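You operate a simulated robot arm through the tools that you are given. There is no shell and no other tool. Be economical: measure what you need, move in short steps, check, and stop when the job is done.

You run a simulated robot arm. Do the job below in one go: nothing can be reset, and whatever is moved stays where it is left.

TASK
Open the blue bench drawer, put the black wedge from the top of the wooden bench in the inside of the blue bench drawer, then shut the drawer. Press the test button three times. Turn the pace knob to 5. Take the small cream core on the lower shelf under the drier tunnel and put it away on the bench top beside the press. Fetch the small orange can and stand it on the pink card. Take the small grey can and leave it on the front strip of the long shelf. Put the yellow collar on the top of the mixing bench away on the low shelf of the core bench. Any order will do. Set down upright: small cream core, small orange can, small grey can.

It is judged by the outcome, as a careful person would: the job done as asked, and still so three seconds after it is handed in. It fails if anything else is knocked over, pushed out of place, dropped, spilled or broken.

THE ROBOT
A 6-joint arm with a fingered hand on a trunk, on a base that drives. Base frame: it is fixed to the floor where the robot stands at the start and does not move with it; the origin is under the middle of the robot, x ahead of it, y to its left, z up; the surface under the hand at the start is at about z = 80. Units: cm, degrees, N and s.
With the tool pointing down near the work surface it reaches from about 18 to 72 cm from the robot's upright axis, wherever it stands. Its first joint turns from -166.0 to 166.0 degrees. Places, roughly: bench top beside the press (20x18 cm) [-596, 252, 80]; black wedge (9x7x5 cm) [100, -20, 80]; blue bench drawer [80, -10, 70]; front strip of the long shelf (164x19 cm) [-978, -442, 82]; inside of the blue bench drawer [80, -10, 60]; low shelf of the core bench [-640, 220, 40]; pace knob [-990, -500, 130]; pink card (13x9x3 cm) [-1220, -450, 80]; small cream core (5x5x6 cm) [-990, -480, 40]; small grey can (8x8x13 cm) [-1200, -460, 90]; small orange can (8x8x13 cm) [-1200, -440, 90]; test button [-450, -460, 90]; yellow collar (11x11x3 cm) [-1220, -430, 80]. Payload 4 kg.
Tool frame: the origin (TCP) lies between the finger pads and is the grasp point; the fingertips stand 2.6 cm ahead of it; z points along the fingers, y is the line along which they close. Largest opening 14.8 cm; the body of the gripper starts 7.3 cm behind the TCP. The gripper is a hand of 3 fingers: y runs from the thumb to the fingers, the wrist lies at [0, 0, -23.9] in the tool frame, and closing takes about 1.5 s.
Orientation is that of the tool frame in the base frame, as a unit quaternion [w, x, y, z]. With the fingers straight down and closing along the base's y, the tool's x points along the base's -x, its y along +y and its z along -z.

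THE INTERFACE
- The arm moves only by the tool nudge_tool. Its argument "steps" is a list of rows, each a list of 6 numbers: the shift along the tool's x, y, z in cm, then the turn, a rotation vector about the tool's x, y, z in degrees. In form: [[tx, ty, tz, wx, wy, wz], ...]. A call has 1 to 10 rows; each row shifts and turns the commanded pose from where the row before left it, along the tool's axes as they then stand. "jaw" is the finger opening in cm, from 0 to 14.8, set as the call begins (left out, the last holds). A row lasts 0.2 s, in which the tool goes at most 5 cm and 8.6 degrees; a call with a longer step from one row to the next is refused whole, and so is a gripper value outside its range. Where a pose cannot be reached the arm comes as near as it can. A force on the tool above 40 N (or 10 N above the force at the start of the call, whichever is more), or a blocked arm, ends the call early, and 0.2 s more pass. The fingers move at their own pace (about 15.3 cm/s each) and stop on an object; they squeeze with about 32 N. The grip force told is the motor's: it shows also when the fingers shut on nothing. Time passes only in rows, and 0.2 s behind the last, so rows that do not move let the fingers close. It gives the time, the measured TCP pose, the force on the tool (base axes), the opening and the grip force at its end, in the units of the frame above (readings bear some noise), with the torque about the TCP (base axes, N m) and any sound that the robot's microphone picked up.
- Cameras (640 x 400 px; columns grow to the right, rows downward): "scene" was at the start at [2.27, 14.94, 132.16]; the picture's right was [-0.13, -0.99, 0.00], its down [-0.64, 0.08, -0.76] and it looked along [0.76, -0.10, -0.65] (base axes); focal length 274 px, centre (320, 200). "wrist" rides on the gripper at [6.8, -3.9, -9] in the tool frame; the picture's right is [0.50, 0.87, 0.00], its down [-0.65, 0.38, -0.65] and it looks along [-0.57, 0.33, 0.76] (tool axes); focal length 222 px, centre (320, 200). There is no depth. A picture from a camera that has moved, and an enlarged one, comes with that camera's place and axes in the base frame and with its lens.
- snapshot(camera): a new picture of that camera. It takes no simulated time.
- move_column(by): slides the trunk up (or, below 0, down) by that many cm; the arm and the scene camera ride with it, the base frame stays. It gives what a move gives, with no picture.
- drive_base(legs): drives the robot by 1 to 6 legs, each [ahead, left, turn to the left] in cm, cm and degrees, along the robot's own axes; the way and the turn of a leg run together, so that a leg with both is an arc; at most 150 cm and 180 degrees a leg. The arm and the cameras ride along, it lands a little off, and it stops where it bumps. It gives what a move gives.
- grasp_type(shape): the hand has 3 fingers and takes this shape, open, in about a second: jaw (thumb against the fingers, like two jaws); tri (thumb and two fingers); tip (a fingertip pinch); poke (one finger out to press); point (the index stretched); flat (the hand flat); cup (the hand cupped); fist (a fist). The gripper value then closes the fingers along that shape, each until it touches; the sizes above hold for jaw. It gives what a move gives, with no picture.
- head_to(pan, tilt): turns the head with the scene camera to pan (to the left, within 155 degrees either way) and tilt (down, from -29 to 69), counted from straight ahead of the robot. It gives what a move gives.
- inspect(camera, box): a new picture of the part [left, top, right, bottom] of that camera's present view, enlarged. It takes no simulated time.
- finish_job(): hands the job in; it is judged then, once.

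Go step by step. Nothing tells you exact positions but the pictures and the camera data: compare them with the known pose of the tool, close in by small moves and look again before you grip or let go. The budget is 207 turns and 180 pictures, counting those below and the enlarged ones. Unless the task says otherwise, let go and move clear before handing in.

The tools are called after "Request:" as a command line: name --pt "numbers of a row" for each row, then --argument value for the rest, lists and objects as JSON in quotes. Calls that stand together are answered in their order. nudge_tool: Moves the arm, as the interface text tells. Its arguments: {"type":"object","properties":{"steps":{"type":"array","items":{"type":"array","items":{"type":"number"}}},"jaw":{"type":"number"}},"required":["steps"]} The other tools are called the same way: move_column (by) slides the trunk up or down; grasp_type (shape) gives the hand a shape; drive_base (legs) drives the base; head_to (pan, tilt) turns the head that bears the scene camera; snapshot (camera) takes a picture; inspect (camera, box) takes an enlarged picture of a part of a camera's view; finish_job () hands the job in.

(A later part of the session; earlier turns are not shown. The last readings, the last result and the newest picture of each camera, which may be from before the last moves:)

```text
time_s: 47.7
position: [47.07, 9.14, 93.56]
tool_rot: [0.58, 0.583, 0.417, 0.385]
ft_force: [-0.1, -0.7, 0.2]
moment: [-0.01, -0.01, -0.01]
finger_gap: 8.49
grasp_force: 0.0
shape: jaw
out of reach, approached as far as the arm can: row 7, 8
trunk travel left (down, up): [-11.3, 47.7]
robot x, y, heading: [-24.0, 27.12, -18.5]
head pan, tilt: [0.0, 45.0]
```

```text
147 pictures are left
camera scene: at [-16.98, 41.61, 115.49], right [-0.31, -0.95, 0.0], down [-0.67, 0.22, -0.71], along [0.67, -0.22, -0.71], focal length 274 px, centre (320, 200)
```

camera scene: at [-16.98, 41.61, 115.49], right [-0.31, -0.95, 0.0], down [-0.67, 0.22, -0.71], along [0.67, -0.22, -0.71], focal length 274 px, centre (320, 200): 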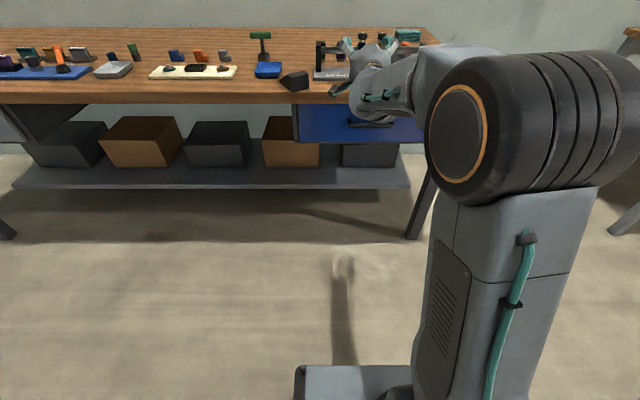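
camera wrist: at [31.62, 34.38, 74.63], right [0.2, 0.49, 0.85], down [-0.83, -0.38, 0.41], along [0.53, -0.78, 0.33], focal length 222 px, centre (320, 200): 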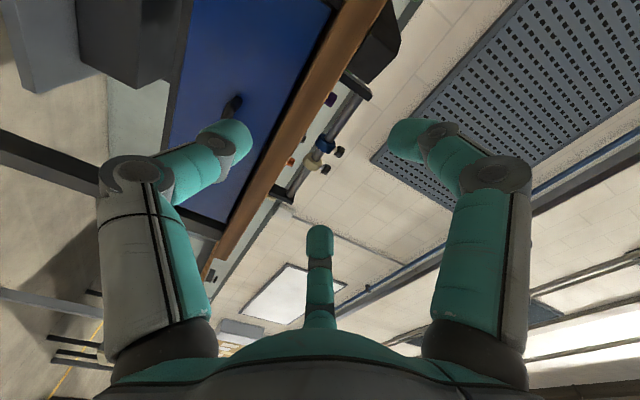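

The hand is square to the drawer at about n=42. I'll sidestep the base 5.5 cm right, and lower the hand to handle height.

Request:
drive_base --legs '[[0, -5.4, 0]]'

Request:
nudge_tool --pt "0 -4 -0.5 0 0 0" --pt "0 -4 -0.5 0 0 0" --pt "0 -4 0 0 0 0" --pt "0 -4 0 0 0 0" --pt "0 -4 0 0 0 0" --pt "0 -2.5 0 0 0 0" --pt "0 0 0 0 0 0"

Request:
snapshot --camera "wrist"

Request:
snapshot --camera "scene"

```text
time_s: 48.6
position: [45.14, 3.96, 93.54]
tool_rot: [0.581, 0.583, 0.417, 0.386]
ft_force: [-0.3, 0.5, -0.4]
moment: [0.02, 0.0, -0.02]
finger_gap: 8.46
grasp_force: 0.0
shape: jaw
trunk travel left (down, up): [-11.3, 47.7]
robot x, y, heading: [-25.63, 21.71, -18.1]
head pan, tilt: [0.0, 45.0]
```

```text
time_s: 50.2
position: [47.9, 13.2, 79.14]
tool_rot: [0.58, 0.588, 0.416, 0.38]
ft_force: [0.5, 0.8, -0.1]
moment: [-0.01, -0.04, 0.03]
finger_gap: 8.47
grasp_force: 0.0
shape: jaw
out of reach, approached as far as the arm can: row 1, 2, 3, 4, 5, 6
trunk travel left (down, up): [-11.3, 47.7]
robot x, y, heading: [-25.72, 21.99, -18.0]
head pan, tilt: [0.0, 45.0]
```

```text
146 pictures are left
camera wrist: at [41.85, 22.74, 75.41], right [0.23, 0.48, 0.85], down [-0.83, -0.36, 0.43], along [0.51, -0.8, 0.32], focal length 222 px, centre (320, 200)
```

wrist: 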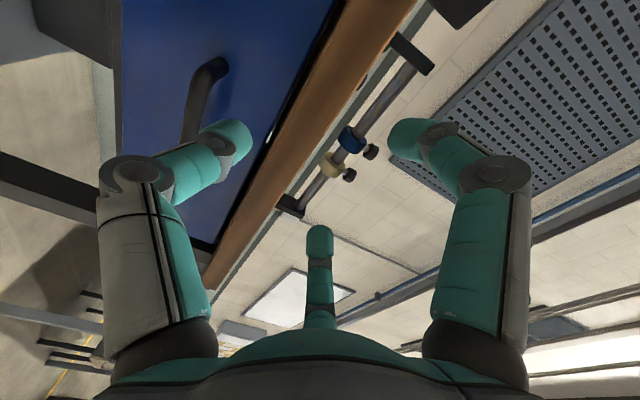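

```text
145 pictures are left
camera scene: at [-18.66, 36.43, 115.49], right [-0.31, -0.95, 0.0], down [-0.67, 0.22, -0.71], along [0.67, -0.22, -0.71], focal length 274 px, centre (320, 200)
```

scene: 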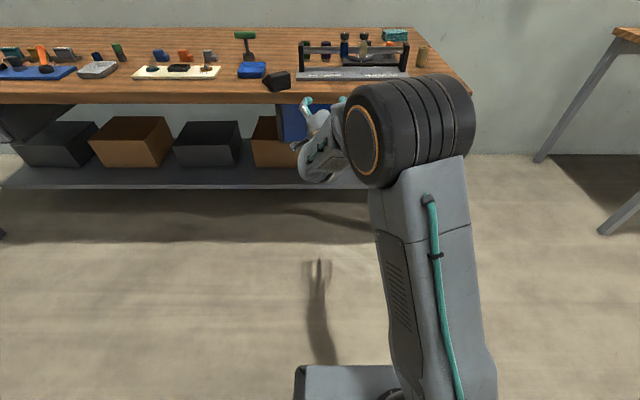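

Lowering pushes the arm sideways — the wrist bend is at its limit. Standing further back with a lower trunk flattens the forearm, so I'll do that.

Request:
drive_base --legs '[[-14, 0, 0]]'

Request:
move_column --by -11

Request:
nudge_tool --pt "0 3 3 0 0 0" --pt "0 2 4 0 0 0" --pt "0 0 4 0 0 0" --pt "-3 0 2 0 0 0" --pt "-3 0 0 0 0 0" --pt "-3 0 0 0 0 0" --pt "0 0 0 0 0 0"

Request:
snapshot --camera "scene"

```text
time_s: 51.6
position: [34.31, 17.75, 79.06]
tool_rot: [0.581, 0.589, 0.416, 0.378]
ft_force: [0.2, -1.5, 0.0]
moment: [0.0, 0.0, 0.0]
finger_gap: 8.43
grasp_force: 0.0
shape: jaw
trunk travel left (down, up): [-11.3, 47.7]
robot x, y, heading: [-39.51, 26.55, -18.0]
head pan, tilt: [0.0, 45.0]
```

```text
time_s: 53.0
position: [34.29, 17.66, 68.2]
tool_rot: [0.58, 0.589, 0.415, 0.378]
ft_force: [-0.4, -0.5, 0.2]
moment: [0.02, -0.01, -0.02]
finger_gap: 8.45
grasp_force: 0.0
shape: jaw
trunk travel left (down, up): [-0.3, 58.7]
robot x, y, heading: [-39.18, 26.58, -18.2]
head pan, tilt: [0.0, 45.0]
```

```text
time_s: 54.6
position: [43.75, 4.79, 73.31]
tool_rot: [0.58, 0.592, 0.415, 0.376]
ft_force: [-0.7, -0.1, -0.2]
moment: [-0.02, -0.02, 0.0]
finger_gap: 8.47
grasp_force: 0.0
shape: jaw
out of reach, approached as far as the arm can: row 6
trunk travel left (down, up): [-0.3, 58.7]
robot x, y, heading: [-39.45, 26.55, -17.9]
head pan, tilt: [0.0, 45.0]
```

```text
144 pictures are left
camera scene: at [-32.3, 40.9, 104.49], right [-0.31, -0.95, 0.0], down [-0.67, 0.22, -0.71], along [0.67, -0.22, -0.71], focal length 274 px, centre (320, 200)
```

scene: 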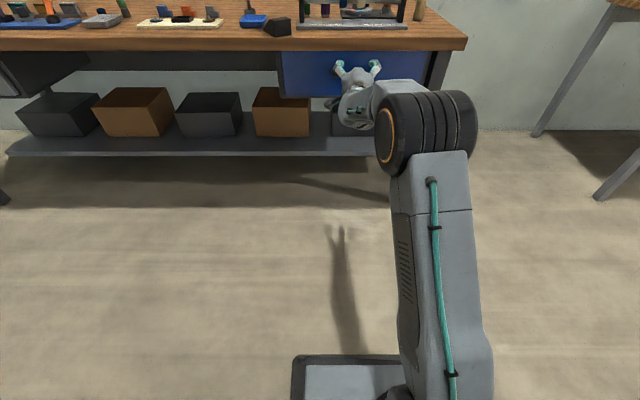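

Now the hand is in front of the drawer at n≈40, l≈18, z=73. Checking with the wrist camera.

Request:
snapshot --camera "wrist"

Request:
inspect --camera "scene" --box '[260, 30, 460, 160]'

```text
143 pictures are left
camera wrist: at [37.7, 14.4, 69.66], right [0.23, 0.48, 0.85], down [-0.83, -0.35, 0.43], along [0.51, -0.8, 0.31], focal length 222 px, centre (320, 200)
```

wrist: 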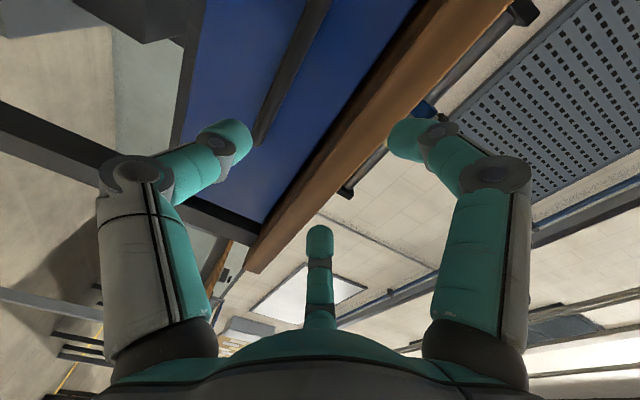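

```text
3.08 times, centred on (360, 95) of scene
camera zoom: at [-32.3, 40.9, 104.49], right [-0.31, -0.95, 0.0], down [-0.67, 0.22, -0.71], along [0.67, -0.22, -0.71], focal length 844 px, centre (197, 523)
```

zoom: 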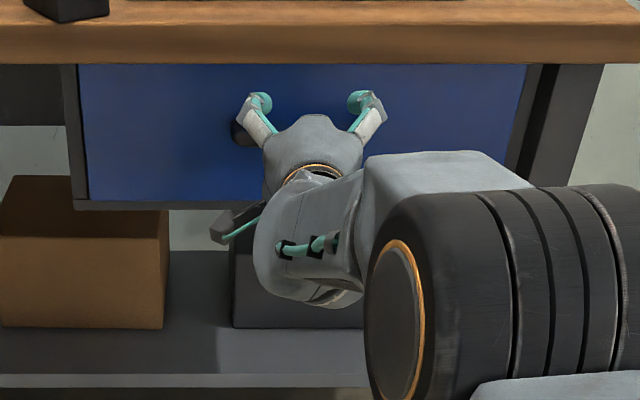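

The bar reads z≈69.5 at n≈51. I'll drop 3.8 cm, correct yaw, and look before going in.

Request:
nudge_tool --pt "0 -1.9 1 -2 4 0" --pt "0 -1.9 1 0 0 0" --pt "0 0 0 0 0 0" --jaw 10

Request:
snapshot --camera "wrist"

```text
time_s: 55.4
position: [46.58, 5.44, 71.77]
tool_rot: [0.578, 0.587, 0.417, 0.383]
ft_force: [-0.2, -0.3, 0.1]
moment: [-0.02, 0.01, 0.0]
finger_gap: 9.95
grasp_force: 0.1
shape: jaw
out of reach, approached as far as the arm can: row 1
trunk travel left (down, up): [-0.3, 58.7]
robot x, y, heading: [-39.44, 26.46, -18.2]
head pan, tilt: [0.0, 45.0]
```

```text
141 pictures are left
camera wrist: at [40.29, 15.03, 67.84], right [0.22, 0.48, 0.85], down [-0.83, -0.37, 0.43], along [0.52, -0.79, 0.32], focal length 222 px, centre (320, 200)
```

wrist: 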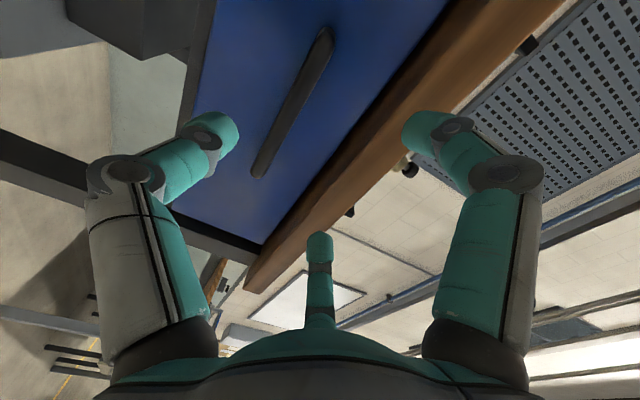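

Bar spans l≈12–25, z≈69. I'll go down 2.5 cm and forward around it.

Request:
nudge_tool --pt "-0.5 -1.3 0.8 0 0 0" --pt "0 -1.2 1 0 0 0" --pt "0 0 1.5 0 0 0" --pt "0 0 1.5 0 0 0" --pt "0 0 0 0 0 0"

Request:
snapshot --camera "wrist"

Request:
inspect --camera "scene" --box '[260, 30, 460, 160]'

```text
time_s: 56.6
position: [51.1, 3.6, 69.32]
tool_rot: [0.579, 0.584, 0.419, 0.386]
ft_force: [0.3, -0.1, 0.1]
moment: [-0.01, -0.04, 0.03]
finger_gap: 9.96
grasp_force: 0.0
shape: jaw
out of reach, approached as far as the arm can: row 1
trunk travel left (down, up): [-0.3, 58.7]
robot x, y, heading: [-39.29, 26.03, -18.4]
head pan, tilt: [0.0, 45.0]
```

```text
140 pictures are left
camera wrist: at [44.86, 13.08, 65.56], right [0.21, 0.49, 0.85], down [-0.83, -0.37, 0.42], along [0.52, -0.79, 0.32], focal length 222 px, centre (320, 200)
```

wrist: 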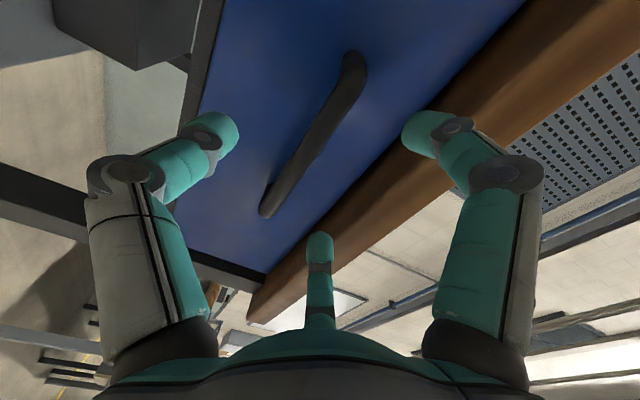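

```text
3.08 times, centred on (360, 95) of scene
camera zoom: at [-32.3, 40.9, 104.49], right [-0.31, -0.95, 0.0], down [-0.67, 0.22, -0.71], along [0.67, -0.22, -0.71], focal length 844 px, centre (197, 523)
```

zoom: 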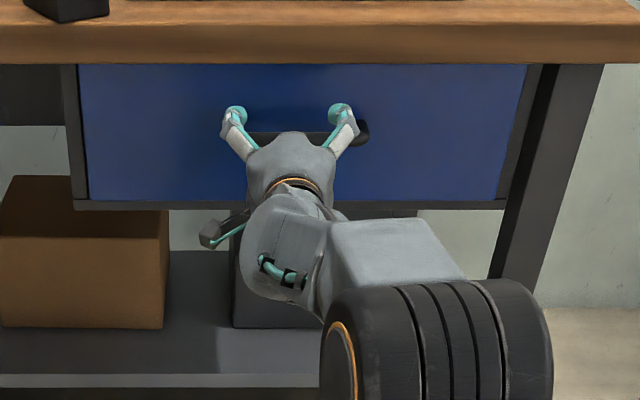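

The bar lies between the fingers' height and the thumb. Forward ~2.7 cm and close.

Request:
nudge_tool --pt "-0.4 0 1.4 0 0 0" --pt "-0.3 0 1.3 0 0 0" --pt "0 0 0 0 0 0"

Request:
nudge_tool --pt "0 0 0 0 0 0" --pt "0 0 0 0 0 0" --pt "0 0 0 0 0 0" --pt "0 0 0 0 0 0" --pt "0 0 0 0 0 0" --pt "0 0 0 0 0 0" --pt "0 0 0 0 0 0" --jaw 0

Request:
snapshot --camera "wrist"

```text
time_s: 57.4
position: [53.39, 1.82, 69.15]
tool_rot: [0.579, 0.584, 0.42, 0.385]
ft_force: [0.8, -0.4, -0.2]
moment: [0.02, 0.01, 0.01]
finger_gap: 9.97
grasp_force: 0.1
shape: jaw
trunk travel left (down, up): [-0.3, 58.7]
robot x, y, heading: [-38.87, 26.14, -18.2]
head pan, tilt: [0.0, 45.0]
```

```text
time_s: 59.0
position: [53.37, 1.95, 69.09]
tool_rot: [0.579, 0.584, 0.42, 0.385]
ft_force: [-23.2, 6.6, -10.5]
moment: [0.15, 0.51, -0.01]
finger_gap: 0.75
grasp_force: 31.9
shape: jaw
trunk travel left (down, up): [-0.3, 58.7]
robot x, y, heading: [-39.1, 26.22, -18.2]
head pan, tilt: [0.0, 45.0]
```

```text
138 pictures are left
camera wrist: at [47.07, 11.38, 65.36], right [0.22, 0.49, 0.85], down [-0.82, -0.37, 0.42], along [0.52, -0.79, 0.32], focal length 222 px, centre (320, 200)
```

wrist: 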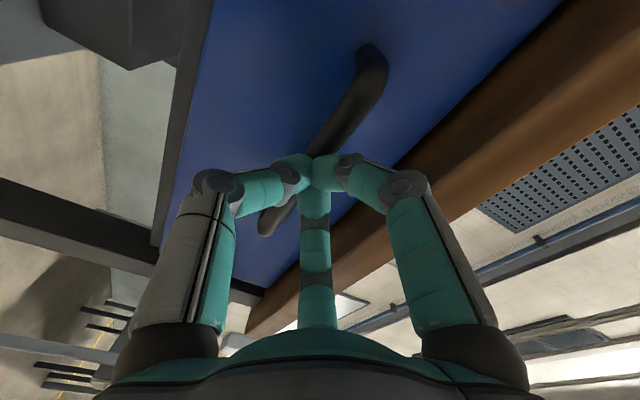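

The fingertips met just in front of the bar; it's ~3 cm deeper. I'll reopen, advance 3 cm and close again.

Request:
nudge_tool --pt "0 0 -0.5 0 0 0" --pt "0 0 0 0 0 0" --pt "0 0 0 0 0 0" --pt "0 0 1.5 0 0 0" --pt "0 0 1 0 0 0" --pt "0 0 1 0 0 0" --pt "0 0 0 0 0 0" --jaw 9

Request:
snapshot --camera "wrist"

```text
time_s: 60.6
position: [55.8, 0.97, 69.08]
tool_rot: [0.58, 0.585, 0.419, 0.383]
ft_force: [-0.9, -0.4, 0.4]
moment: [-0.01, 0.0, -0.02]
finger_gap: 8.95
grasp_force: 0.1
shape: jaw
out of reach, approached as far as the arm can: row 6
trunk travel left (down, up): [-0.3, 58.7]
robot x, y, heading: [-39.15, 26.5, -18.4]
head pan, tilt: [0.0, 45.0]
```

```text
137 pictures are left
camera wrist: at [49.61, 10.43, 65.33], right [0.22, 0.49, 0.85], down [-0.83, -0.37, 0.42], along [0.52, -0.79, 0.32], focal length 222 px, centre (320, 200)
```

wrist: 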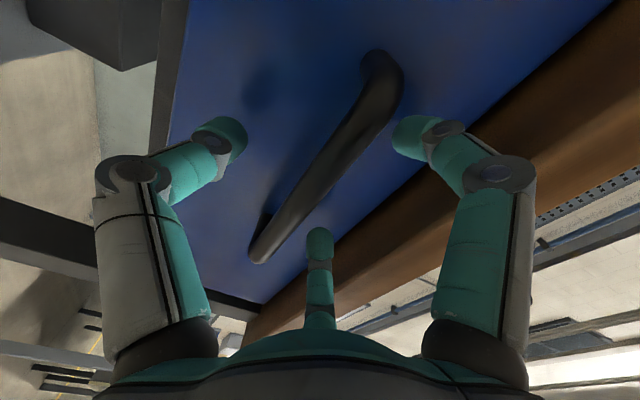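

The bar now lies between thumb and fingers. Closing.

Request:
nudge_tool --pt "0 0 0 0 0 0" --pt "0 0 0 0 0 0" --pt "0 0 0 0 0 0" --pt "0 0 0 0 0 0" --pt "0 0 0 0 0 0" --pt "0 0 0 0 0 0" --pt "0 0 0 0 0 0" --jaw 0

Request:
snapshot --camera "wrist"

```text
time_s: 62.2
position: [55.82, 0.94, 69.0]
tool_rot: [0.58, 0.585, 0.418, 0.383]
ft_force: [1.6, 1.3, -0.2]
moment: [0.01, -0.05, 0.03]
finger_gap: 0.08
grasp_force: 31.6
shape: jaw
trunk travel left (down, up): [-0.3, 58.7]
robot x, y, heading: [-39.58, 26.19, -18.2]
head pan, tilt: [0.0, 45.0]
```

```text
136 pictures are left
camera wrist: at [49.62, 10.44, 65.31], right [0.22, 0.48, 0.85], down [-0.83, -0.37, 0.42], along [0.52, -0.79, 0.32], focal length 222 px, centre (320, 200)
```

wrist: 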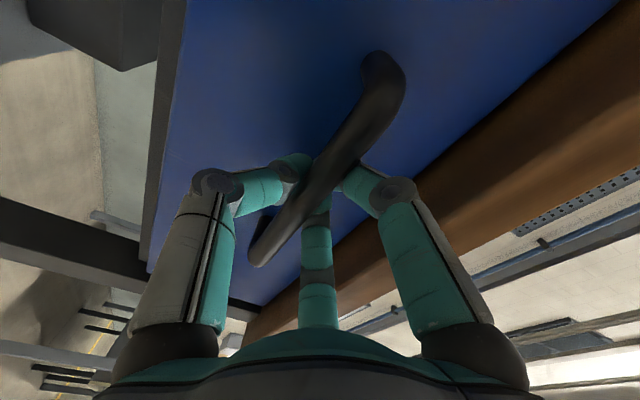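

The fingers have closed behind the bar, hooking it. I'll pull by driving back a little and check.

Request:
drive_base --legs '[[-6, 0, 0]]'

Request:
snapshot --camera "scene"

Request:
snapshot --camera "wrist"

```text
time_s: 63.1
position: [50.09, 2.9, 68.91]
tool_rot: [0.579, 0.585, 0.418, 0.384]
ft_force: [0.6, -4.2, -1.1]
moment: [0.05, 0.0, 0.01]
finger_gap: 0.1
grasp_force: 32.1
shape: jaw
trunk travel left (down, up): [-0.3, 58.7]
robot x, y, heading: [-44.22, 28.47, -17.9]
head pan, tilt: [0.0, 45.0]
```

```text
135 pictures are left
camera scene: at [-38.0, 42.75, 104.5], right [-0.31, -0.95, 0.0], down [-0.67, 0.22, -0.71], along [0.67, -0.22, -0.71], focal length 274 px, centre (320, 200)
```

scene: 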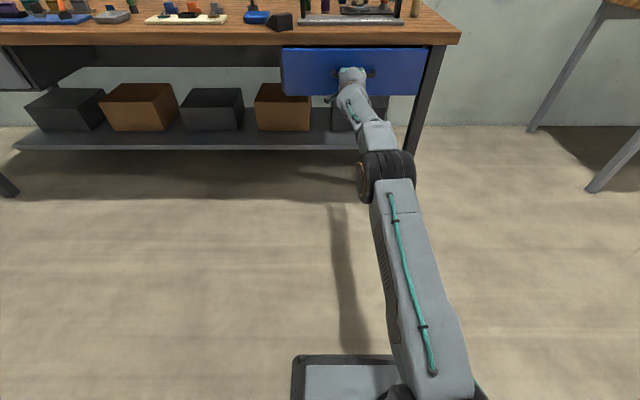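

```text
134 pictures are left
camera wrist: at [43.93, 12.33, 65.31], right [0.22, 0.48, 0.85], down [-0.83, -0.37, 0.42], along [0.52, -0.79, 0.32], focal length 222 px, centre (320, 200)
```

wrist: 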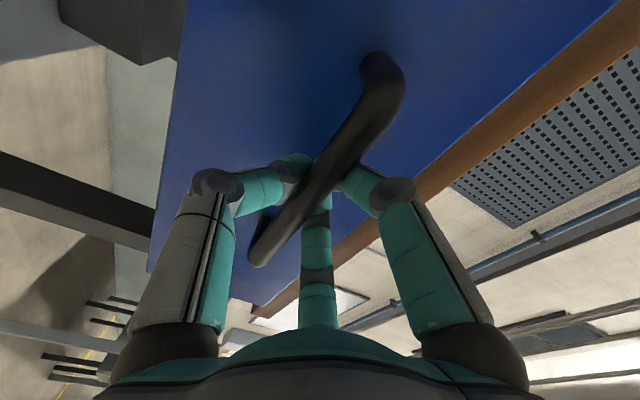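

The drawer follows. I'll pull 16 cm more.

Request:
drive_base --legs '[[-16, 0, 0]]'

Request:
snapshot --camera "scene"

```text
time_s: 64.6
position: [35.15, 7.62, 69.05]
tool_rot: [0.58, 0.585, 0.418, 0.383]
ft_force: [4.1, 6.8, -0.5]
moment: [0.1, 0.0, 0.06]
finger_gap: 0.11
grasp_force: 31.7
shape: jaw
trunk travel left (down, up): [-0.3, 58.7]
robot x, y, heading: [-60.03, 32.99, -18.4]
head pan, tilt: [0.0, 45.0]
```

```text
133 pictures are left
camera scene: at [-52.98, 47.74, 104.49], right [-0.31, -0.95, 0.0], down [-0.67, 0.22, -0.71], along [0.67, -0.22, -0.71], focal length 274 px, centre (320, 200)
```

scene: 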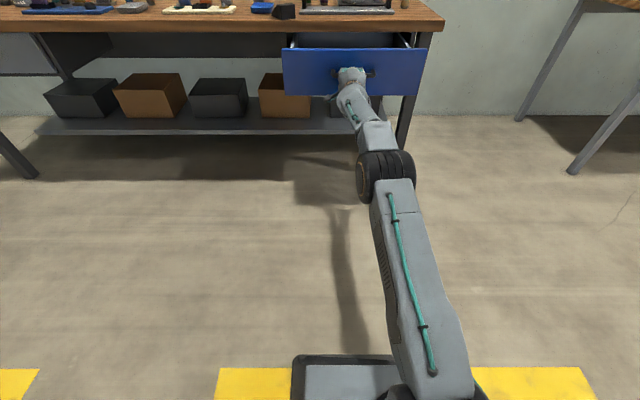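

The drawer is open ~21 cm. I'll release, back off, raise the trunk and swing the hand back to pointing down.

Request:
nudge_tool --pt "0 0 0 0 0 0" --pt "0 0 0 0 0 0" --pt "0 0 0 0 0 0" --jaw 10

Request:
drive_base --legs '[[-10, 0, 0]]'

Request:
move_column --by 35

Request:
nudge_tool --pt "0 -3.42 -0.25 8.2 0 0" --pt "0 -3.42 -0.25 8.2 0 0" --pt "0 -3.42 -0.25 8.2 0 0" --pt "0 -3.42 -0.25 8.2 0 0" --pt "0 -3.42 -0.25 8.2 0 0" --pt "0 -3.42 -0.25 8.2 0 0" --pt "0 -3.42 -0.25 8.2 0 0" --pt "0 -3.42 -0.25 8.2 0 0" --pt "0 -3.42 -0.25 8.2 0 0" --pt "0 -3.42 -0.25 8.2 0 0"

Request:
snapshot --camera "scene"

```text
time_s: 65.4
position: [35.11, 7.58, 69.17]
tool_rot: [0.58, 0.585, 0.418, 0.383]
ft_force: [-0.3, 0.0, 0.3]
moment: [0.03, 0.03, 0.01]
finger_gap: 9.93
grasp_force: 0.0
shape: jaw
trunk travel left (down, up): [-0.3, 58.7]
robot x, y, heading: [-59.88, 33.57, -18.2]
head pan, tilt: [0.0, 45.0]
```

```text
time_s: 66.5
position: [25.57, 10.83, 69.2]
tool_rot: [0.58, 0.585, 0.418, 0.383]
ft_force: [0.2, 0.0, 0.3]
moment: [0.03, 0.01, -0.02]
finger_gap: 9.95
grasp_force: 0.0
shape: jaw
trunk travel left (down, up): [-0.3, 58.7]
robot x, y, heading: [-68.89, 36.35, -18.4]
head pan, tilt: [0.0, 45.0]
```

```text
time_s: 69.9
position: [25.7, 10.89, 104.07]
tool_rot: [0.58, 0.585, 0.418, 0.383]
ft_force: [0.4, -0.2, -1.3]
moment: [0.01, -0.02, 0.02]
finger_gap: 10.0
grasp_force: 0.1
shape: jaw
trunk travel left (down, up): [-35.3, 23.7]
robot x, y, heading: [-69.75, 36.09, -18.3]
head pan, tilt: [0.0, 45.0]
```

```text
time_s: 72.1
position: [5.17, 17.7, 81.03]
tool_rot: [0.052, 0.822, 0.567, 0.014]
ft_force: [0.4, -0.2, 0.4]
moment: [-0.02, -0.04, 0.01]
finger_gap: 9.99
grasp_force: 0.0
shape: jaw
trunk travel left (down, up): [-35.3, 23.7]
robot x, y, heading: [-69.46, 36.16, -18.5]
head pan, tilt: [0.0, 45.0]
```

```text
132 pictures are left
camera scene: at [-62.54, 50.86, 139.49], right [-0.31, -0.95, 0.0], down [-0.67, 0.22, -0.71], along [0.67, -0.22, -0.71], focal length 274 px, centre (320, 200)
```

scene: 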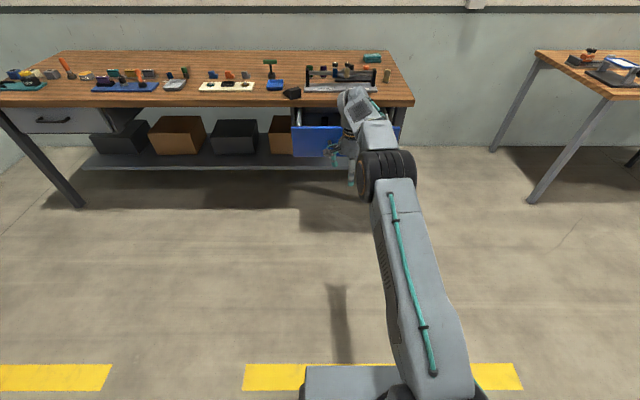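

Hand is nearly vertical again. I'll pull it in and up, then drive back to the bench.

Request:
nudge_tool --pt "0 -3 -3 6 0 0" --pt "0 -3 -3.5 0 0 0" --pt "0 -3 -3.5 0 0 0" --pt "0 -3 -3.5 0 0 0" --pt "0 -3 -3.5 0 0 0" --pt "0 -3 -3.5 0 0 0" --pt "0 -3 -3.5 0 0 0" --pt "0 -3 0 0 0 0" --pt "0 0 0 0 0 0"

Request:
drive_base --legs '[[0, 8, 0], [73, 0, 0]]'

Request:
head_to --pan 5 --tilt 48

Request:
snapshot --camera "scene"

Request:
snapshot --camera "wrist"

```text
time_s: 74.1
position: [-17.35, 27.05, 104.87]
tool_rot: [0.011, 0.823, 0.567, -0.015]
ft_force: [0.3, 0.8, 0.4]
moment: [0.0, -0.02, 0.02]
finger_gap: 10.0
grasp_force: 0.0
shape: jaw
trunk travel left (down, up): [-35.3, 23.7]
robot x, y, heading: [-69.2, 36.3, -18.5]
head pan, tilt: [0.0, 45.0]
```

```text
time_s: 78.7
position: [53.3, 12.92, 104.85]
tool_rot: [0.01, 0.821, 0.57, -0.015]
ft_force: [0.4, 0.2, -0.4]
moment: [0.01, 0.03, 0.02]
finger_gap: 9.99
grasp_force: 0.0
shape: jaw
trunk travel left (down, up): [-35.3, 23.7]
robot x, y, heading: [0.84, 21.53, -17.9]
head pan, tilt: [0.0, 45.0]
```

```text
time_s: 79.4
position: [53.28, 12.92, 104.8]
tool_rot: [0.01, 0.822, 0.569, -0.014]
ft_force: [-0.8, 0.1, -0.2]
moment: [0.01, 0.04, -0.04]
finger_gap: 9.98
grasp_force: 0.1
shape: jaw
trunk travel left (down, up): [-35.3, 23.7]
robot x, y, heading: [0.97, 21.62, -18.1]
head pan, tilt: [5.0, 48.0]
```

```text
131 pictures are left
camera scene: at [7.88, 37.11, 139.07], right [-0.22, -0.98, 0.0], down [-0.72, 0.16, -0.67], along [0.65, -0.15, -0.74], focal length 274 px, centre (320, 200)
```

scene: 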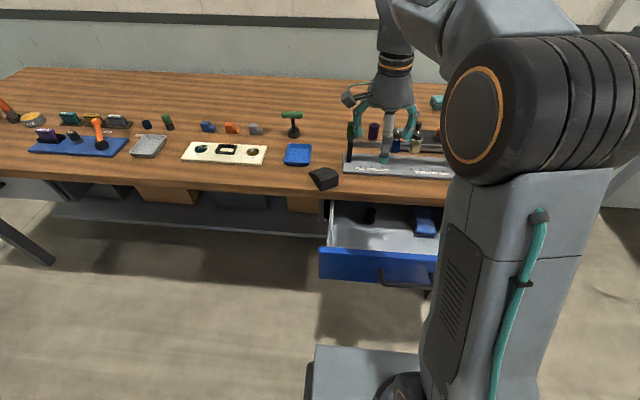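

```text
130 pictures are left
camera wrist: at [52.1, 20.97, 113.66], right [0.99, 0.17, -0.02], down [0.13, -0.72, 0.68], along [0.1, -0.67, -0.74], focal length 222 px, centre (320, 200)
```

wrist: 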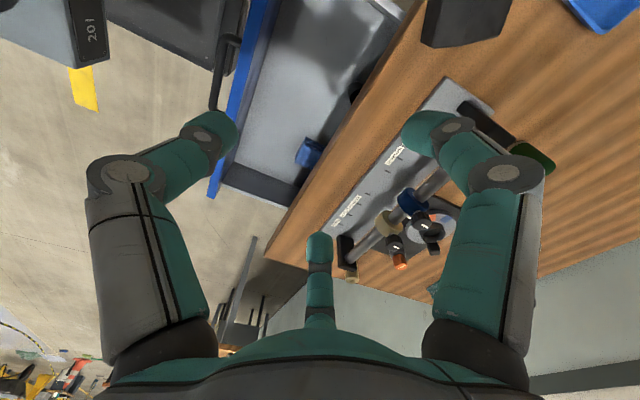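

The drawer is open with free floor near its front. I'll zoom in on the wedge for its orientation.

Request:
inspect --camera "scene" --box '[270, 130, 450, 300]'

```text
2.35 times, centred on (360, 215) of scene
camera zoom: at [7.88, 37.11, 139.07], right [-0.22, -0.98, 0.0], down [-0.72, 0.16, -0.67], along [0.65, -0.15, -0.74], focal length 645 px, centre (226, 165)
```

zoom: 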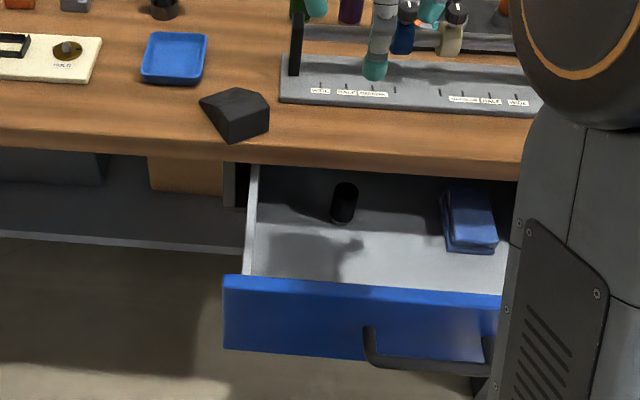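

The wedge lies with its long axis at yaw ≈18°, centre about [68, 22], tall end towards me. I'll move over it and turn the hand to match.

Request:
nudge_tool --pt "3.05 2.67 0 0 0 8.57" --pt "0 0 0 0 0 8.57" --pt "0 0 0 0 0 8.57" --pt "0 0 0 0 0 8.57" --pt "0 0 0 0 0 8.57" --pt "0 0 0 0 0 8.57" --pt "0 0 0 0 0 0" --jaw 12.5

```text
time_s: 81.0
position: [56.9, 14.83, 104.71]
tool_rot: [0.015, 0.988, 0.156, -0.009]
ft_force: [-0.8, -0.5, -0.3]
moment: [-0.01, 0.01, 0.02]
finger_gap: 12.51
grasp_force: 0.1
shape: jaw
trunk travel left (down, up): [-35.3, 23.7]
robot x, y, heading: [1.34, 21.67, -17.7]
head pan, tilt: [5.0, 48.0]
```

Request:
nudge_tool --pt "4 -0.8 0 0 0 0" --pt "4 -0.7 2 0 0 0" --pt "4 -0.7 2 0 0 0" --pt "0 0 4 0 0 0" --pt "0 0 4 0 0 0" --pt "0 0 0 0 0 0"

Request:
snapshot --camera "wrist"

Request:
inspect --camera "scene" --box '[270, 100, 430, 220]'

```text
time_s: 82.4
position: [67.15, 20.27, 92.3]
tool_rot: [0.016, 0.987, 0.158, -0.009]
ft_force: [0.4, 0.3, -0.5]
moment: [0.04, 0.04, 0.04]
finger_gap: 12.46
grasp_force: 0.1
shape: jaw
trunk travel left (down, up): [-35.3, 23.7]
robot x, y, heading: [1.38, 21.55, -17.9]
head pan, tilt: [5.0, 48.0]
```

```text
128 pictures are left
camera wrist: at [72.53, 26.42, 101.19], right [0.74, -0.67, 0.01], down [-0.5, -0.54, 0.68], along [-0.45, -0.51, -0.73], focal length 222 px, centre (320, 200)
```

wrist: 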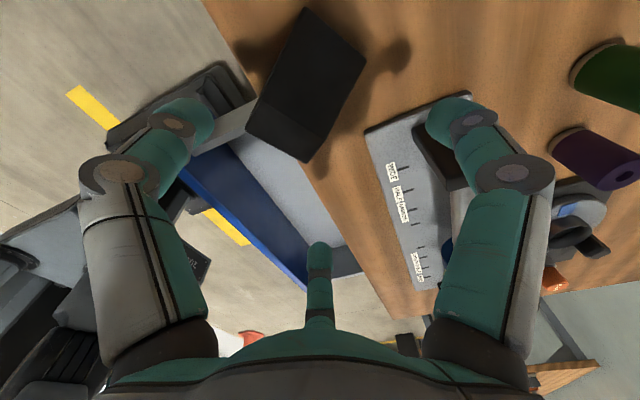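

```text
3.33 times, centred on (350, 160) of scene
camera zoom: at [7.89, 37.11, 139.07], right [-0.22, -0.98, 0.0], down [-0.72, 0.16, -0.67], along [0.65, -0.15, -0.74], focal length 914 px, centre (220, 333)
```

zoom: 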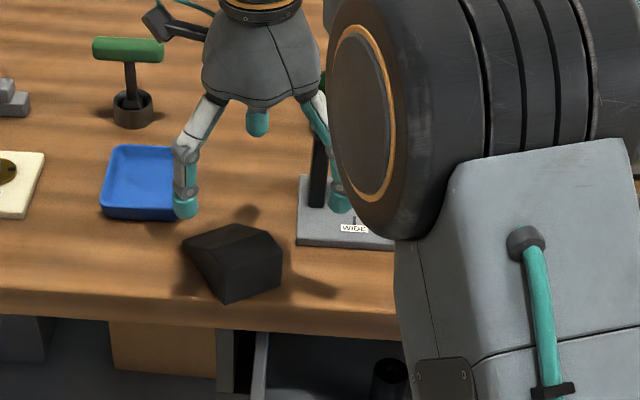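

Wedge centre refined to about [68, 22.6]. I'll adjust, descend and grip.

Request:
nudge_tool --pt "0.7 -0.7 3 0 0 0" --pt "0 0 3 0 0 0" --pt "0 0 2.4 0 0 0" --pt "0 0 0 0 0 0"

Request:
nudge_tool --pt "0 0 0 0 0 0" --pt "0 0 0 0 0 0" --pt "0 0 0 0 0 0" --pt "0 0 0 0 0 0" --pt "0 0 0 0 0 0" --pt "0 0 0 0 0 0" --pt "0 0 0 0 0 0" --jaw 0

Request:
nudge_tool --pt "0 0 -2 0 0 0" --pt "0 0 -4 0 0 0" --pt "0 0 -4 0 0 0" --pt "0 0 -4 0 0 0" --pt "0 0 0 0 0 0"

Request:
snapshot --camera "wrist"

Request:
snapshot --camera "scene"

```text
time_s: 83.4
position: [67.68, 20.81, 83.87]
tool_rot: [0.015, 0.987, 0.158, -0.009]
ft_force: [-0.6, -0.4, -0.6]
moment: [-0.02, -0.01, 0.0]
finger_gap: 12.5
grasp_force: 0.0
shape: jaw
trunk travel left (down, up): [-35.3, 23.7]
robot x, y, heading: [1.3, 21.67, -17.7]
head pan, tilt: [5.0, 48.0]
```

```text
time_s: 85.0
position: [67.62, 20.9, 83.82]
tool_rot: [0.016, 0.987, 0.157, -0.008]
ft_force: [-0.1, 0.1, -1.3]
moment: [-0.01, -0.02, -0.01]
finger_gap: 6.11
grasp_force: 31.9
shape: jaw
trunk travel left (down, up): [-35.3, 23.7]
robot x, y, heading: [1.36, 21.66, -17.9]
head pan, tilt: [5.0, 48.0]
```

```text
time_s: 86.2
position: [68.14, 21.32, 97.87]
tool_rot: [0.015, 0.987, 0.158, -0.009]
ft_force: [0.2, -0.2, -2.0]
moment: [-0.06, 0.01, -0.02]
finger_gap: 6.14
grasp_force: 32.0
shape: jaw
trunk travel left (down, up): [-35.3, 23.7]
robot x, y, heading: [1.03, 22.01, -18.0]
head pan, tilt: [5.0, 48.0]
```

```text
126 pictures are left
camera wrist: at [73.37, 27.49, 106.6], right [0.74, -0.67, 0.01], down [-0.5, -0.54, 0.68], along [-0.45, -0.51, -0.73], focal length 222 px, centre (320, 200)
```

wrist: 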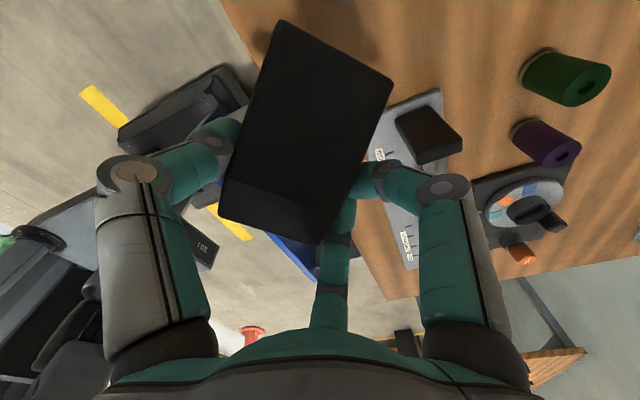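

```text
125 pictures are left
camera scene: at [7.89, 37.11, 139.07], right [-0.22, -0.98, 0.0], down [-0.72, 0.16, -0.67], along [0.65, -0.15, -0.74], focal length 274 px, centre (320, 200)
```

scene: 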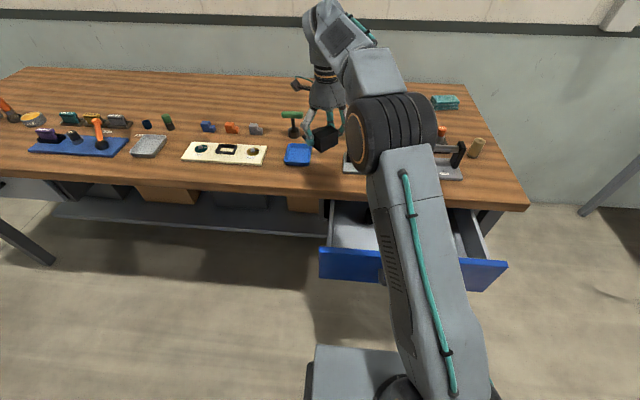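

Wedge is held level. I'll carry it over the open drawer, turning it so its long side runs into the drawer.

Request:
nudge_tool --pt "-3.7 0.68 -1 0 0 0" --pt "-3.7 0.68 -1 0 0 0" --pt "-3.7 0.68 0 0 0 0" --pt "-3.7 0.68 0 0 0 0" --pt "-3.7 0.68 0 0 0 0" --pt "-3.6 0.7 0 0 0 0" --pt "0 0 0 0 0 8.5" --pt "0 0 0 0 0 8.5" --pt "0 0 0 0 0 8.5" --pt "0 0 0 0 0 8.5"

Request:
nudge_tool --pt "0 0 4 0 0 2" --pt "0 0 4 0 0 0" --pt "0 0 4 0 0 0" --pt "0 0 0 0 0 0"

Request:
snapshot --camera "scene"

Request:
snapshot --camera "wrist"

```text
time_s: 88.4
position: [48.17, 10.59, 100.56]
tool_rot: [0.018, 0.99, -0.14, -0.005]
ft_force: [-0.8, 0.5, -1.9]
moment: [-0.02, 0.0, -0.01]
finger_gap: 6.06
grasp_force: 31.6
shape: jaw
trunk travel left (down, up): [-35.3, 23.7]
robot x, y, heading: [1.48, 21.78, -17.9]
head pan, tilt: [5.0, 48.0]
```

```text
time_s: 89.4
position: [48.3, 10.17, 88.54]
tool_rot: [0.016, 0.988, -0.155, -0.005]
ft_force: [-0.1, -0.1, -2.4]
moment: [-0.03, -0.01, -0.01]
finger_gap: 6.07
grasp_force: 31.9
shape: jaw
trunk travel left (down, up): [-35.3, 23.7]
robot x, y, heading: [1.25, 21.8, -17.7]
head pan, tilt: [5.0, 48.0]
```

```text
124 pictures are left
camera scene: at [7.91, 37.1, 139.07], right [-0.22, -0.98, 0.0], down [-0.72, 0.16, -0.67], along [0.65, -0.15, -0.74], focal length 274 px, centre (320, 200)
```

scene: 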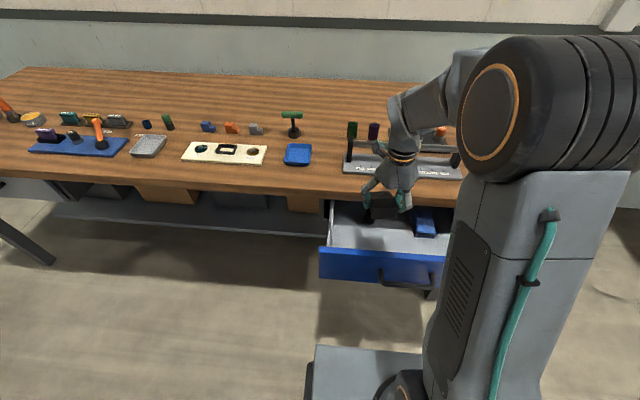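

```text
123 pictures are left
camera wrist: at [56.02, 12.11, 97.45], right [0.21, -0.98, 0.03], down [-0.73, -0.14, 0.67], along [-0.65, -0.16, -0.74], focal length 222 px, centre (320, 200)
```

wrist: 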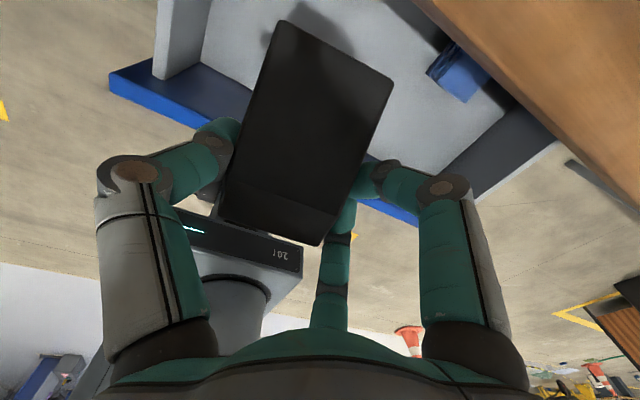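

Drawer front wall's inner edge is at n≈38.8, the wedge's near end at ≈40.4. I'll shift in 0.7 cm and lower into the drawer until contact.

Request:
nudge_tool --pt "0.7 0 2 0 0 0" --pt "0 0 4 0 0 0" --pt "0 0 4 0 0 0" --pt "0 0 4 0 0 0" --pt "0 0 0 0 0 0"

Request:
inspect --camera "scene" --box '[300, 110, 480, 300]'

Request:
snapshot --camera "wrist"

```text
time_s: 90.6
position: [48.57, 9.45, 74.5]
tool_rot: [0.017, 0.988, -0.156, -0.003]
ft_force: [0.6, 0.4, -3.0]
moment: [-0.04, 0.02, 0.02]
finger_gap: 6.08
grasp_force: 31.8
shape: jaw
trunk travel left (down, up): [-35.3, 23.7]
robot x, y, heading: [1.26, 21.91, -17.8]
head pan, tilt: [5.0, 48.0]
```

```text
2.11 times, centred on (390, 205) of scene
camera zoom: at [7.91, 37.1, 139.07], right [-0.22, -0.98, 0.0], down [-0.72, 0.16, -0.67], along [0.65, -0.15, -0.74], focal length 577 px, centre (173, 190)
```

zoom: 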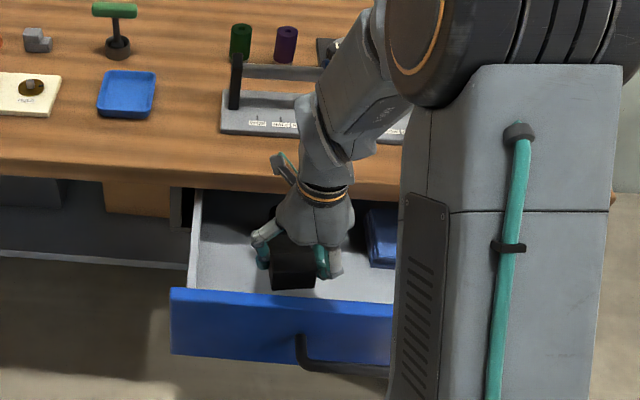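

```text
121 pictures are left
camera wrist: at [56.36, 11.43, 83.4], right [0.21, -0.98, 0.03], down [-0.73, -0.14, 0.67], along [-0.65, -0.16, -0.74], focal length 222 px, centre (320, 200)
```

wrist: 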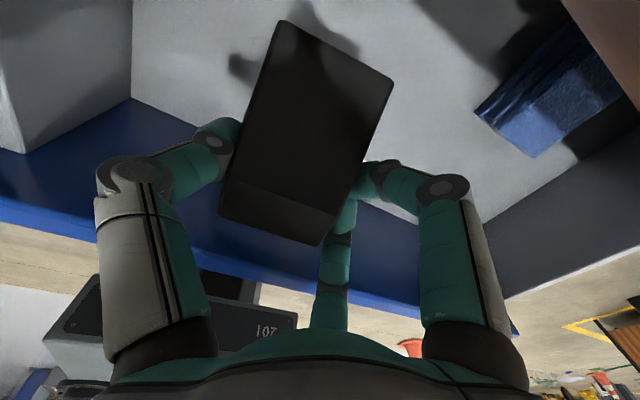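

Well placed inside the drawer. Lowering the rest slowly.

Request:
nudge_tool --pt "0 0 2 0 0 0" --pt "0 0 2 0 0 0" --pt "0 0 1 0 0 0" --pt "0 0 1 0 0 0" --pt "0 0 0.7 0 0 0" --pt "0 0 0.7 0 0 0" --pt "0 0 0.7 0 0 0" --pt "0 0 0 0 0 0"

Request:
snapshot --camera "wrist"

```text
time_s: 92.4
position: [48.55, 9.38, 66.34]
tool_rot: [0.018, 0.988, -0.156, -0.002]
ft_force: [-0.5, 0.0, 15.1]
moment: [0.7, -0.26, 0.05]
finger_gap: 6.04
grasp_force: 32.1
shape: jaw
trunk travel left (down, up): [-35.3, 23.7]
robot x, y, heading: [1.12, 21.82, -17.5]
head pan, tilt: [5.0, 48.0]
```

```text
120 pictures are left
camera wrist: at [56.23, 11.25, 75.42], right [0.21, -0.98, 0.03], down [-0.73, -0.14, 0.67], along [-0.65, -0.16, -0.74], focal length 222 px, centre (320, 200)
```

wrist: 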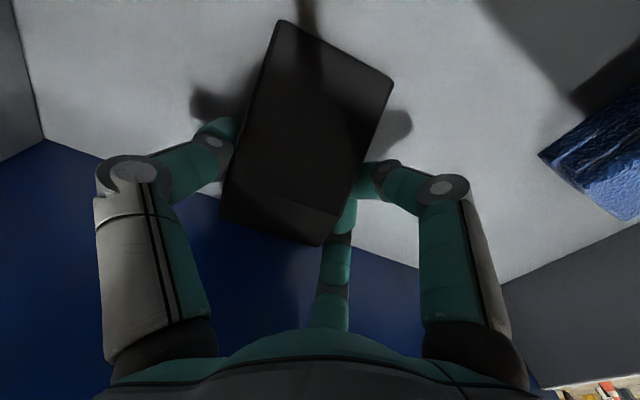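

It's on the drawer floor. Releasing and rising straight up.

Request:
nudge_tool --pt "0 0 -0.3 0 0 0" --pt "0 0 0 0 0 0" --pt "0 0 0 0 0 0" --jaw 9

Request:
nudge_tool --pt "0 0 -2 0 0 0" --pt "0 0 -4 0 0 0" --pt "0 0 -4 0 0 0" --pt "0 0 -4 0 0 0" --pt "0 0 -4 0 0 0" --pt "0 0 -4 0 0 0" --pt "0 0 -4 0 0 0" --pt "0 0 -4 0 0 0" --pt "0 0 -4 0 0 0"

Request:
snapshot --camera "scene"

```text
time_s: 93.2
position: [48.71, 9.28, 66.61]
tool_rot: [0.018, 0.988, -0.156, -0.004]
ft_force: [1.7, -0.4, -0.3]
moment: [0.01, -0.02, 0.08]
finger_gap: 8.87
grasp_force: 0.0
shape: jaw
trunk travel left (down, up): [-35.3, 23.7]
robot x, y, heading: [1.11, 21.53, -17.6]
head pan, tilt: [5.0, 48.0]
```

```text
time_s: 95.2
position: [48.83, 10.36, 100.66]
tool_rot: [0.017, 0.988, -0.155, -0.004]
ft_force: [-0.2, 0.0, 0.2]
moment: [0.0, 0.03, 0.0]
finger_gap: 8.94
grasp_force: 0.0
shape: jaw
trunk travel left (down, up): [-35.3, 23.7]
robot x, y, heading: [0.66, 21.54, -17.6]
head pan, tilt: [5.0, 48.0]
```

```text
119 pictures are left
camera scene: at [7.89, 37.1, 139.07], right [-0.22, -0.98, 0.0], down [-0.72, 0.16, -0.67], along [0.65, -0.15, -0.74], focal length 274 px, centre (320, 200)
```

scene: 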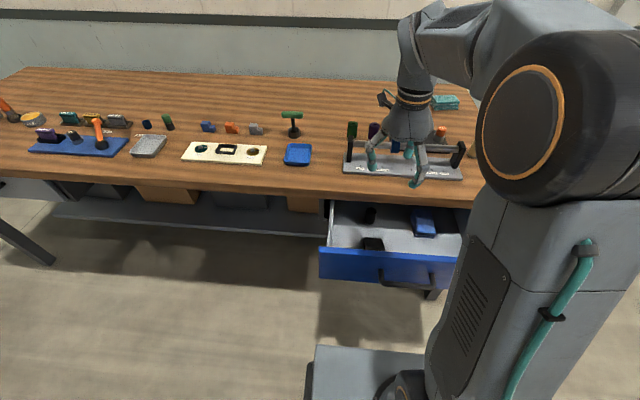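

The wedge is in the drawer. To shut it I'll back away, make a fist and pitch the hand forward (bench edge overhangs, so the push must come from below the top).

Request:
drive_base --legs '[[-58, 0, 0], [0, -6.3, 0]]'

Request:
nudge_tool --pt "3.42 0 -0.25 0 8.2 0" --pt "3.42 0 -0.25 0 8.2 0" --pt "3.42 0 -0.25 0 8.2 0" --pt "3.42 0 -0.25 0 8.2 0" --pt "3.42 0 -0.25 0 8.2 0" --pt "3.42 0 -0.25 0 8.2 0" --pt "3.42 0 -0.25 0 8.2 0" --pt "3.42 0 -0.25 0 8.2 0" --pt "0 0 0 0 0 0" --jaw 0

Request:
move_column --by -35

Request:
snapshot --camera "scene"

```text
time_s: 99.0
position: [-8.39, 21.98, 100.7]
tool_rot: [0.019, 0.987, -0.161, -0.004]
ft_force: [-0.3, 0.2, 0.2]
moment: [0.0, 0.04, -0.02]
finger_gap: 8.93
grasp_force: 0.1
shape: jaw
trunk travel left (down, up): [-35.3, 23.7]
robot x, y, heading: [-55.93, 33.58, -18.3]
head pan, tilt: [5.0, 48.0]
```

```text
time_s: 101.0
position: [12.26, 15.44, 114.77]
tool_rot: [0.101, 0.831, -0.124, 0.532]
ft_force: [0.2, -0.6, -0.6]
moment: [0.0, 0.02, 0.03]
finger_gap: 0.0
grasp_force: 32.3
shape: jaw
trunk travel left (down, up): [-35.3, 23.7]
robot x, y, heading: [-55.82, 34.0, -18.1]
head pan, tilt: [5.0, 48.0]
```

```text
time_s: 104.5
position: [12.26, 15.5, 79.71]
tool_rot: [0.101, 0.832, -0.125, 0.531]
ft_force: [-0.5, 0.0, 0.2]
moment: [0.02, 0.01, 0.02]
finger_gap: 0.02
grasp_force: 32.1
shape: jaw
trunk travel left (down, up): [-0.3, 58.7]
robot x, y, heading: [-56.02, 33.56, -18.6]
head pan, tilt: [5.0, 48.0]
```

```text
118 pictures are left
camera scene: at [-49.17, 49.0, 104.08], right [-0.23, -0.97, 0.0], down [-0.72, 0.17, -0.67], along [0.65, -0.15, -0.74], focal length 274 px, centre (320, 200)
```

scene: 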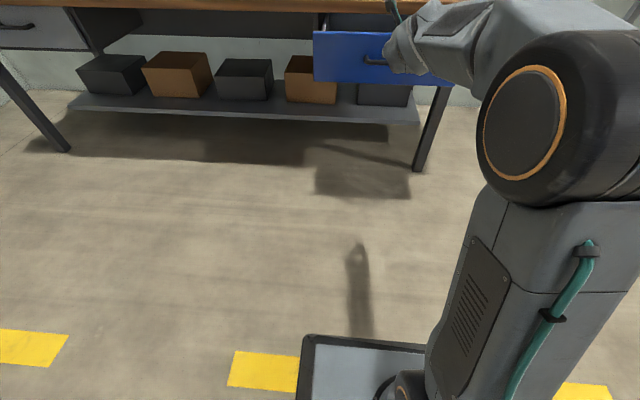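

Hand is pitched forward, aligned with the handle. I'll extend and lower to z≈69, then drive forward to push.

Request:
nudge_tool --pt "-1.04 0 4.05 0 0 0" --pt "-1.04 0 4.05 0 0 0" --pt "-1.04 0 4.05 0 0 0" --pt "-1.04 0 4.05 0 0 0" --pt "0 0 0 0 0 0"

Request:
snapshot --camera "wrist"

Request:
snapshot --camera "scene"

```text
time_s: 105.7
position: [24.56, 10.92, 69.0]
tool_rot: [0.101, 0.831, -0.124, 0.532]
ft_force: [0.9, -0.3, 1.7]
moment: [0.01, 0.0, -0.01]
finger_gap: 0.0
grasp_force: 31.9
shape: jaw
trunk travel left (down, up): [-0.3, 58.7]
robot x, y, heading: [-56.25, 33.93, -18.4]
head pan, tilt: [5.0, 48.0]
```

```text
117 pictures are left
camera wrist: at [20.65, 16.71, 78.76], right [-0.07, -0.87, 0.49], down [-0.95, -0.1, -0.31], along [0.32, -0.48, -0.82], focal length 222 px, centre (320, 200)
```

wrist: 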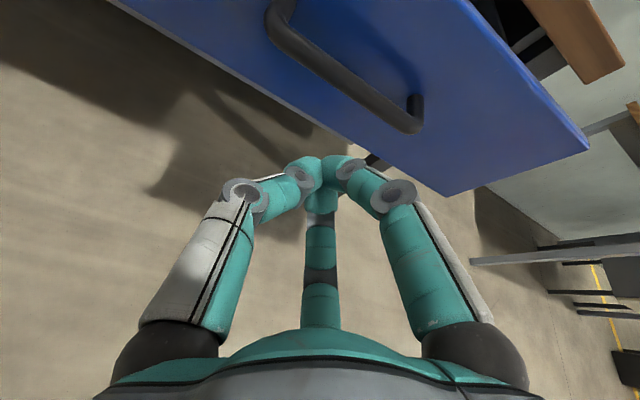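

```text
116 pictures are left
camera scene: at [-49.18, 49.0, 104.07], right [-0.23, -0.97, 0.0], down [-0.72, 0.17, -0.67], along [0.65, -0.15, -0.74], focal length 274 px, centre (320, 200)
```

scene: 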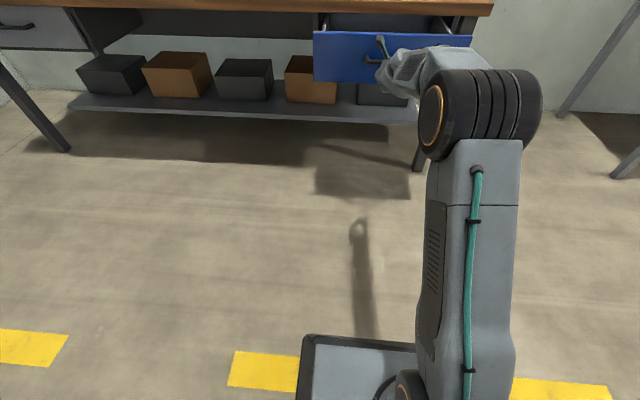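

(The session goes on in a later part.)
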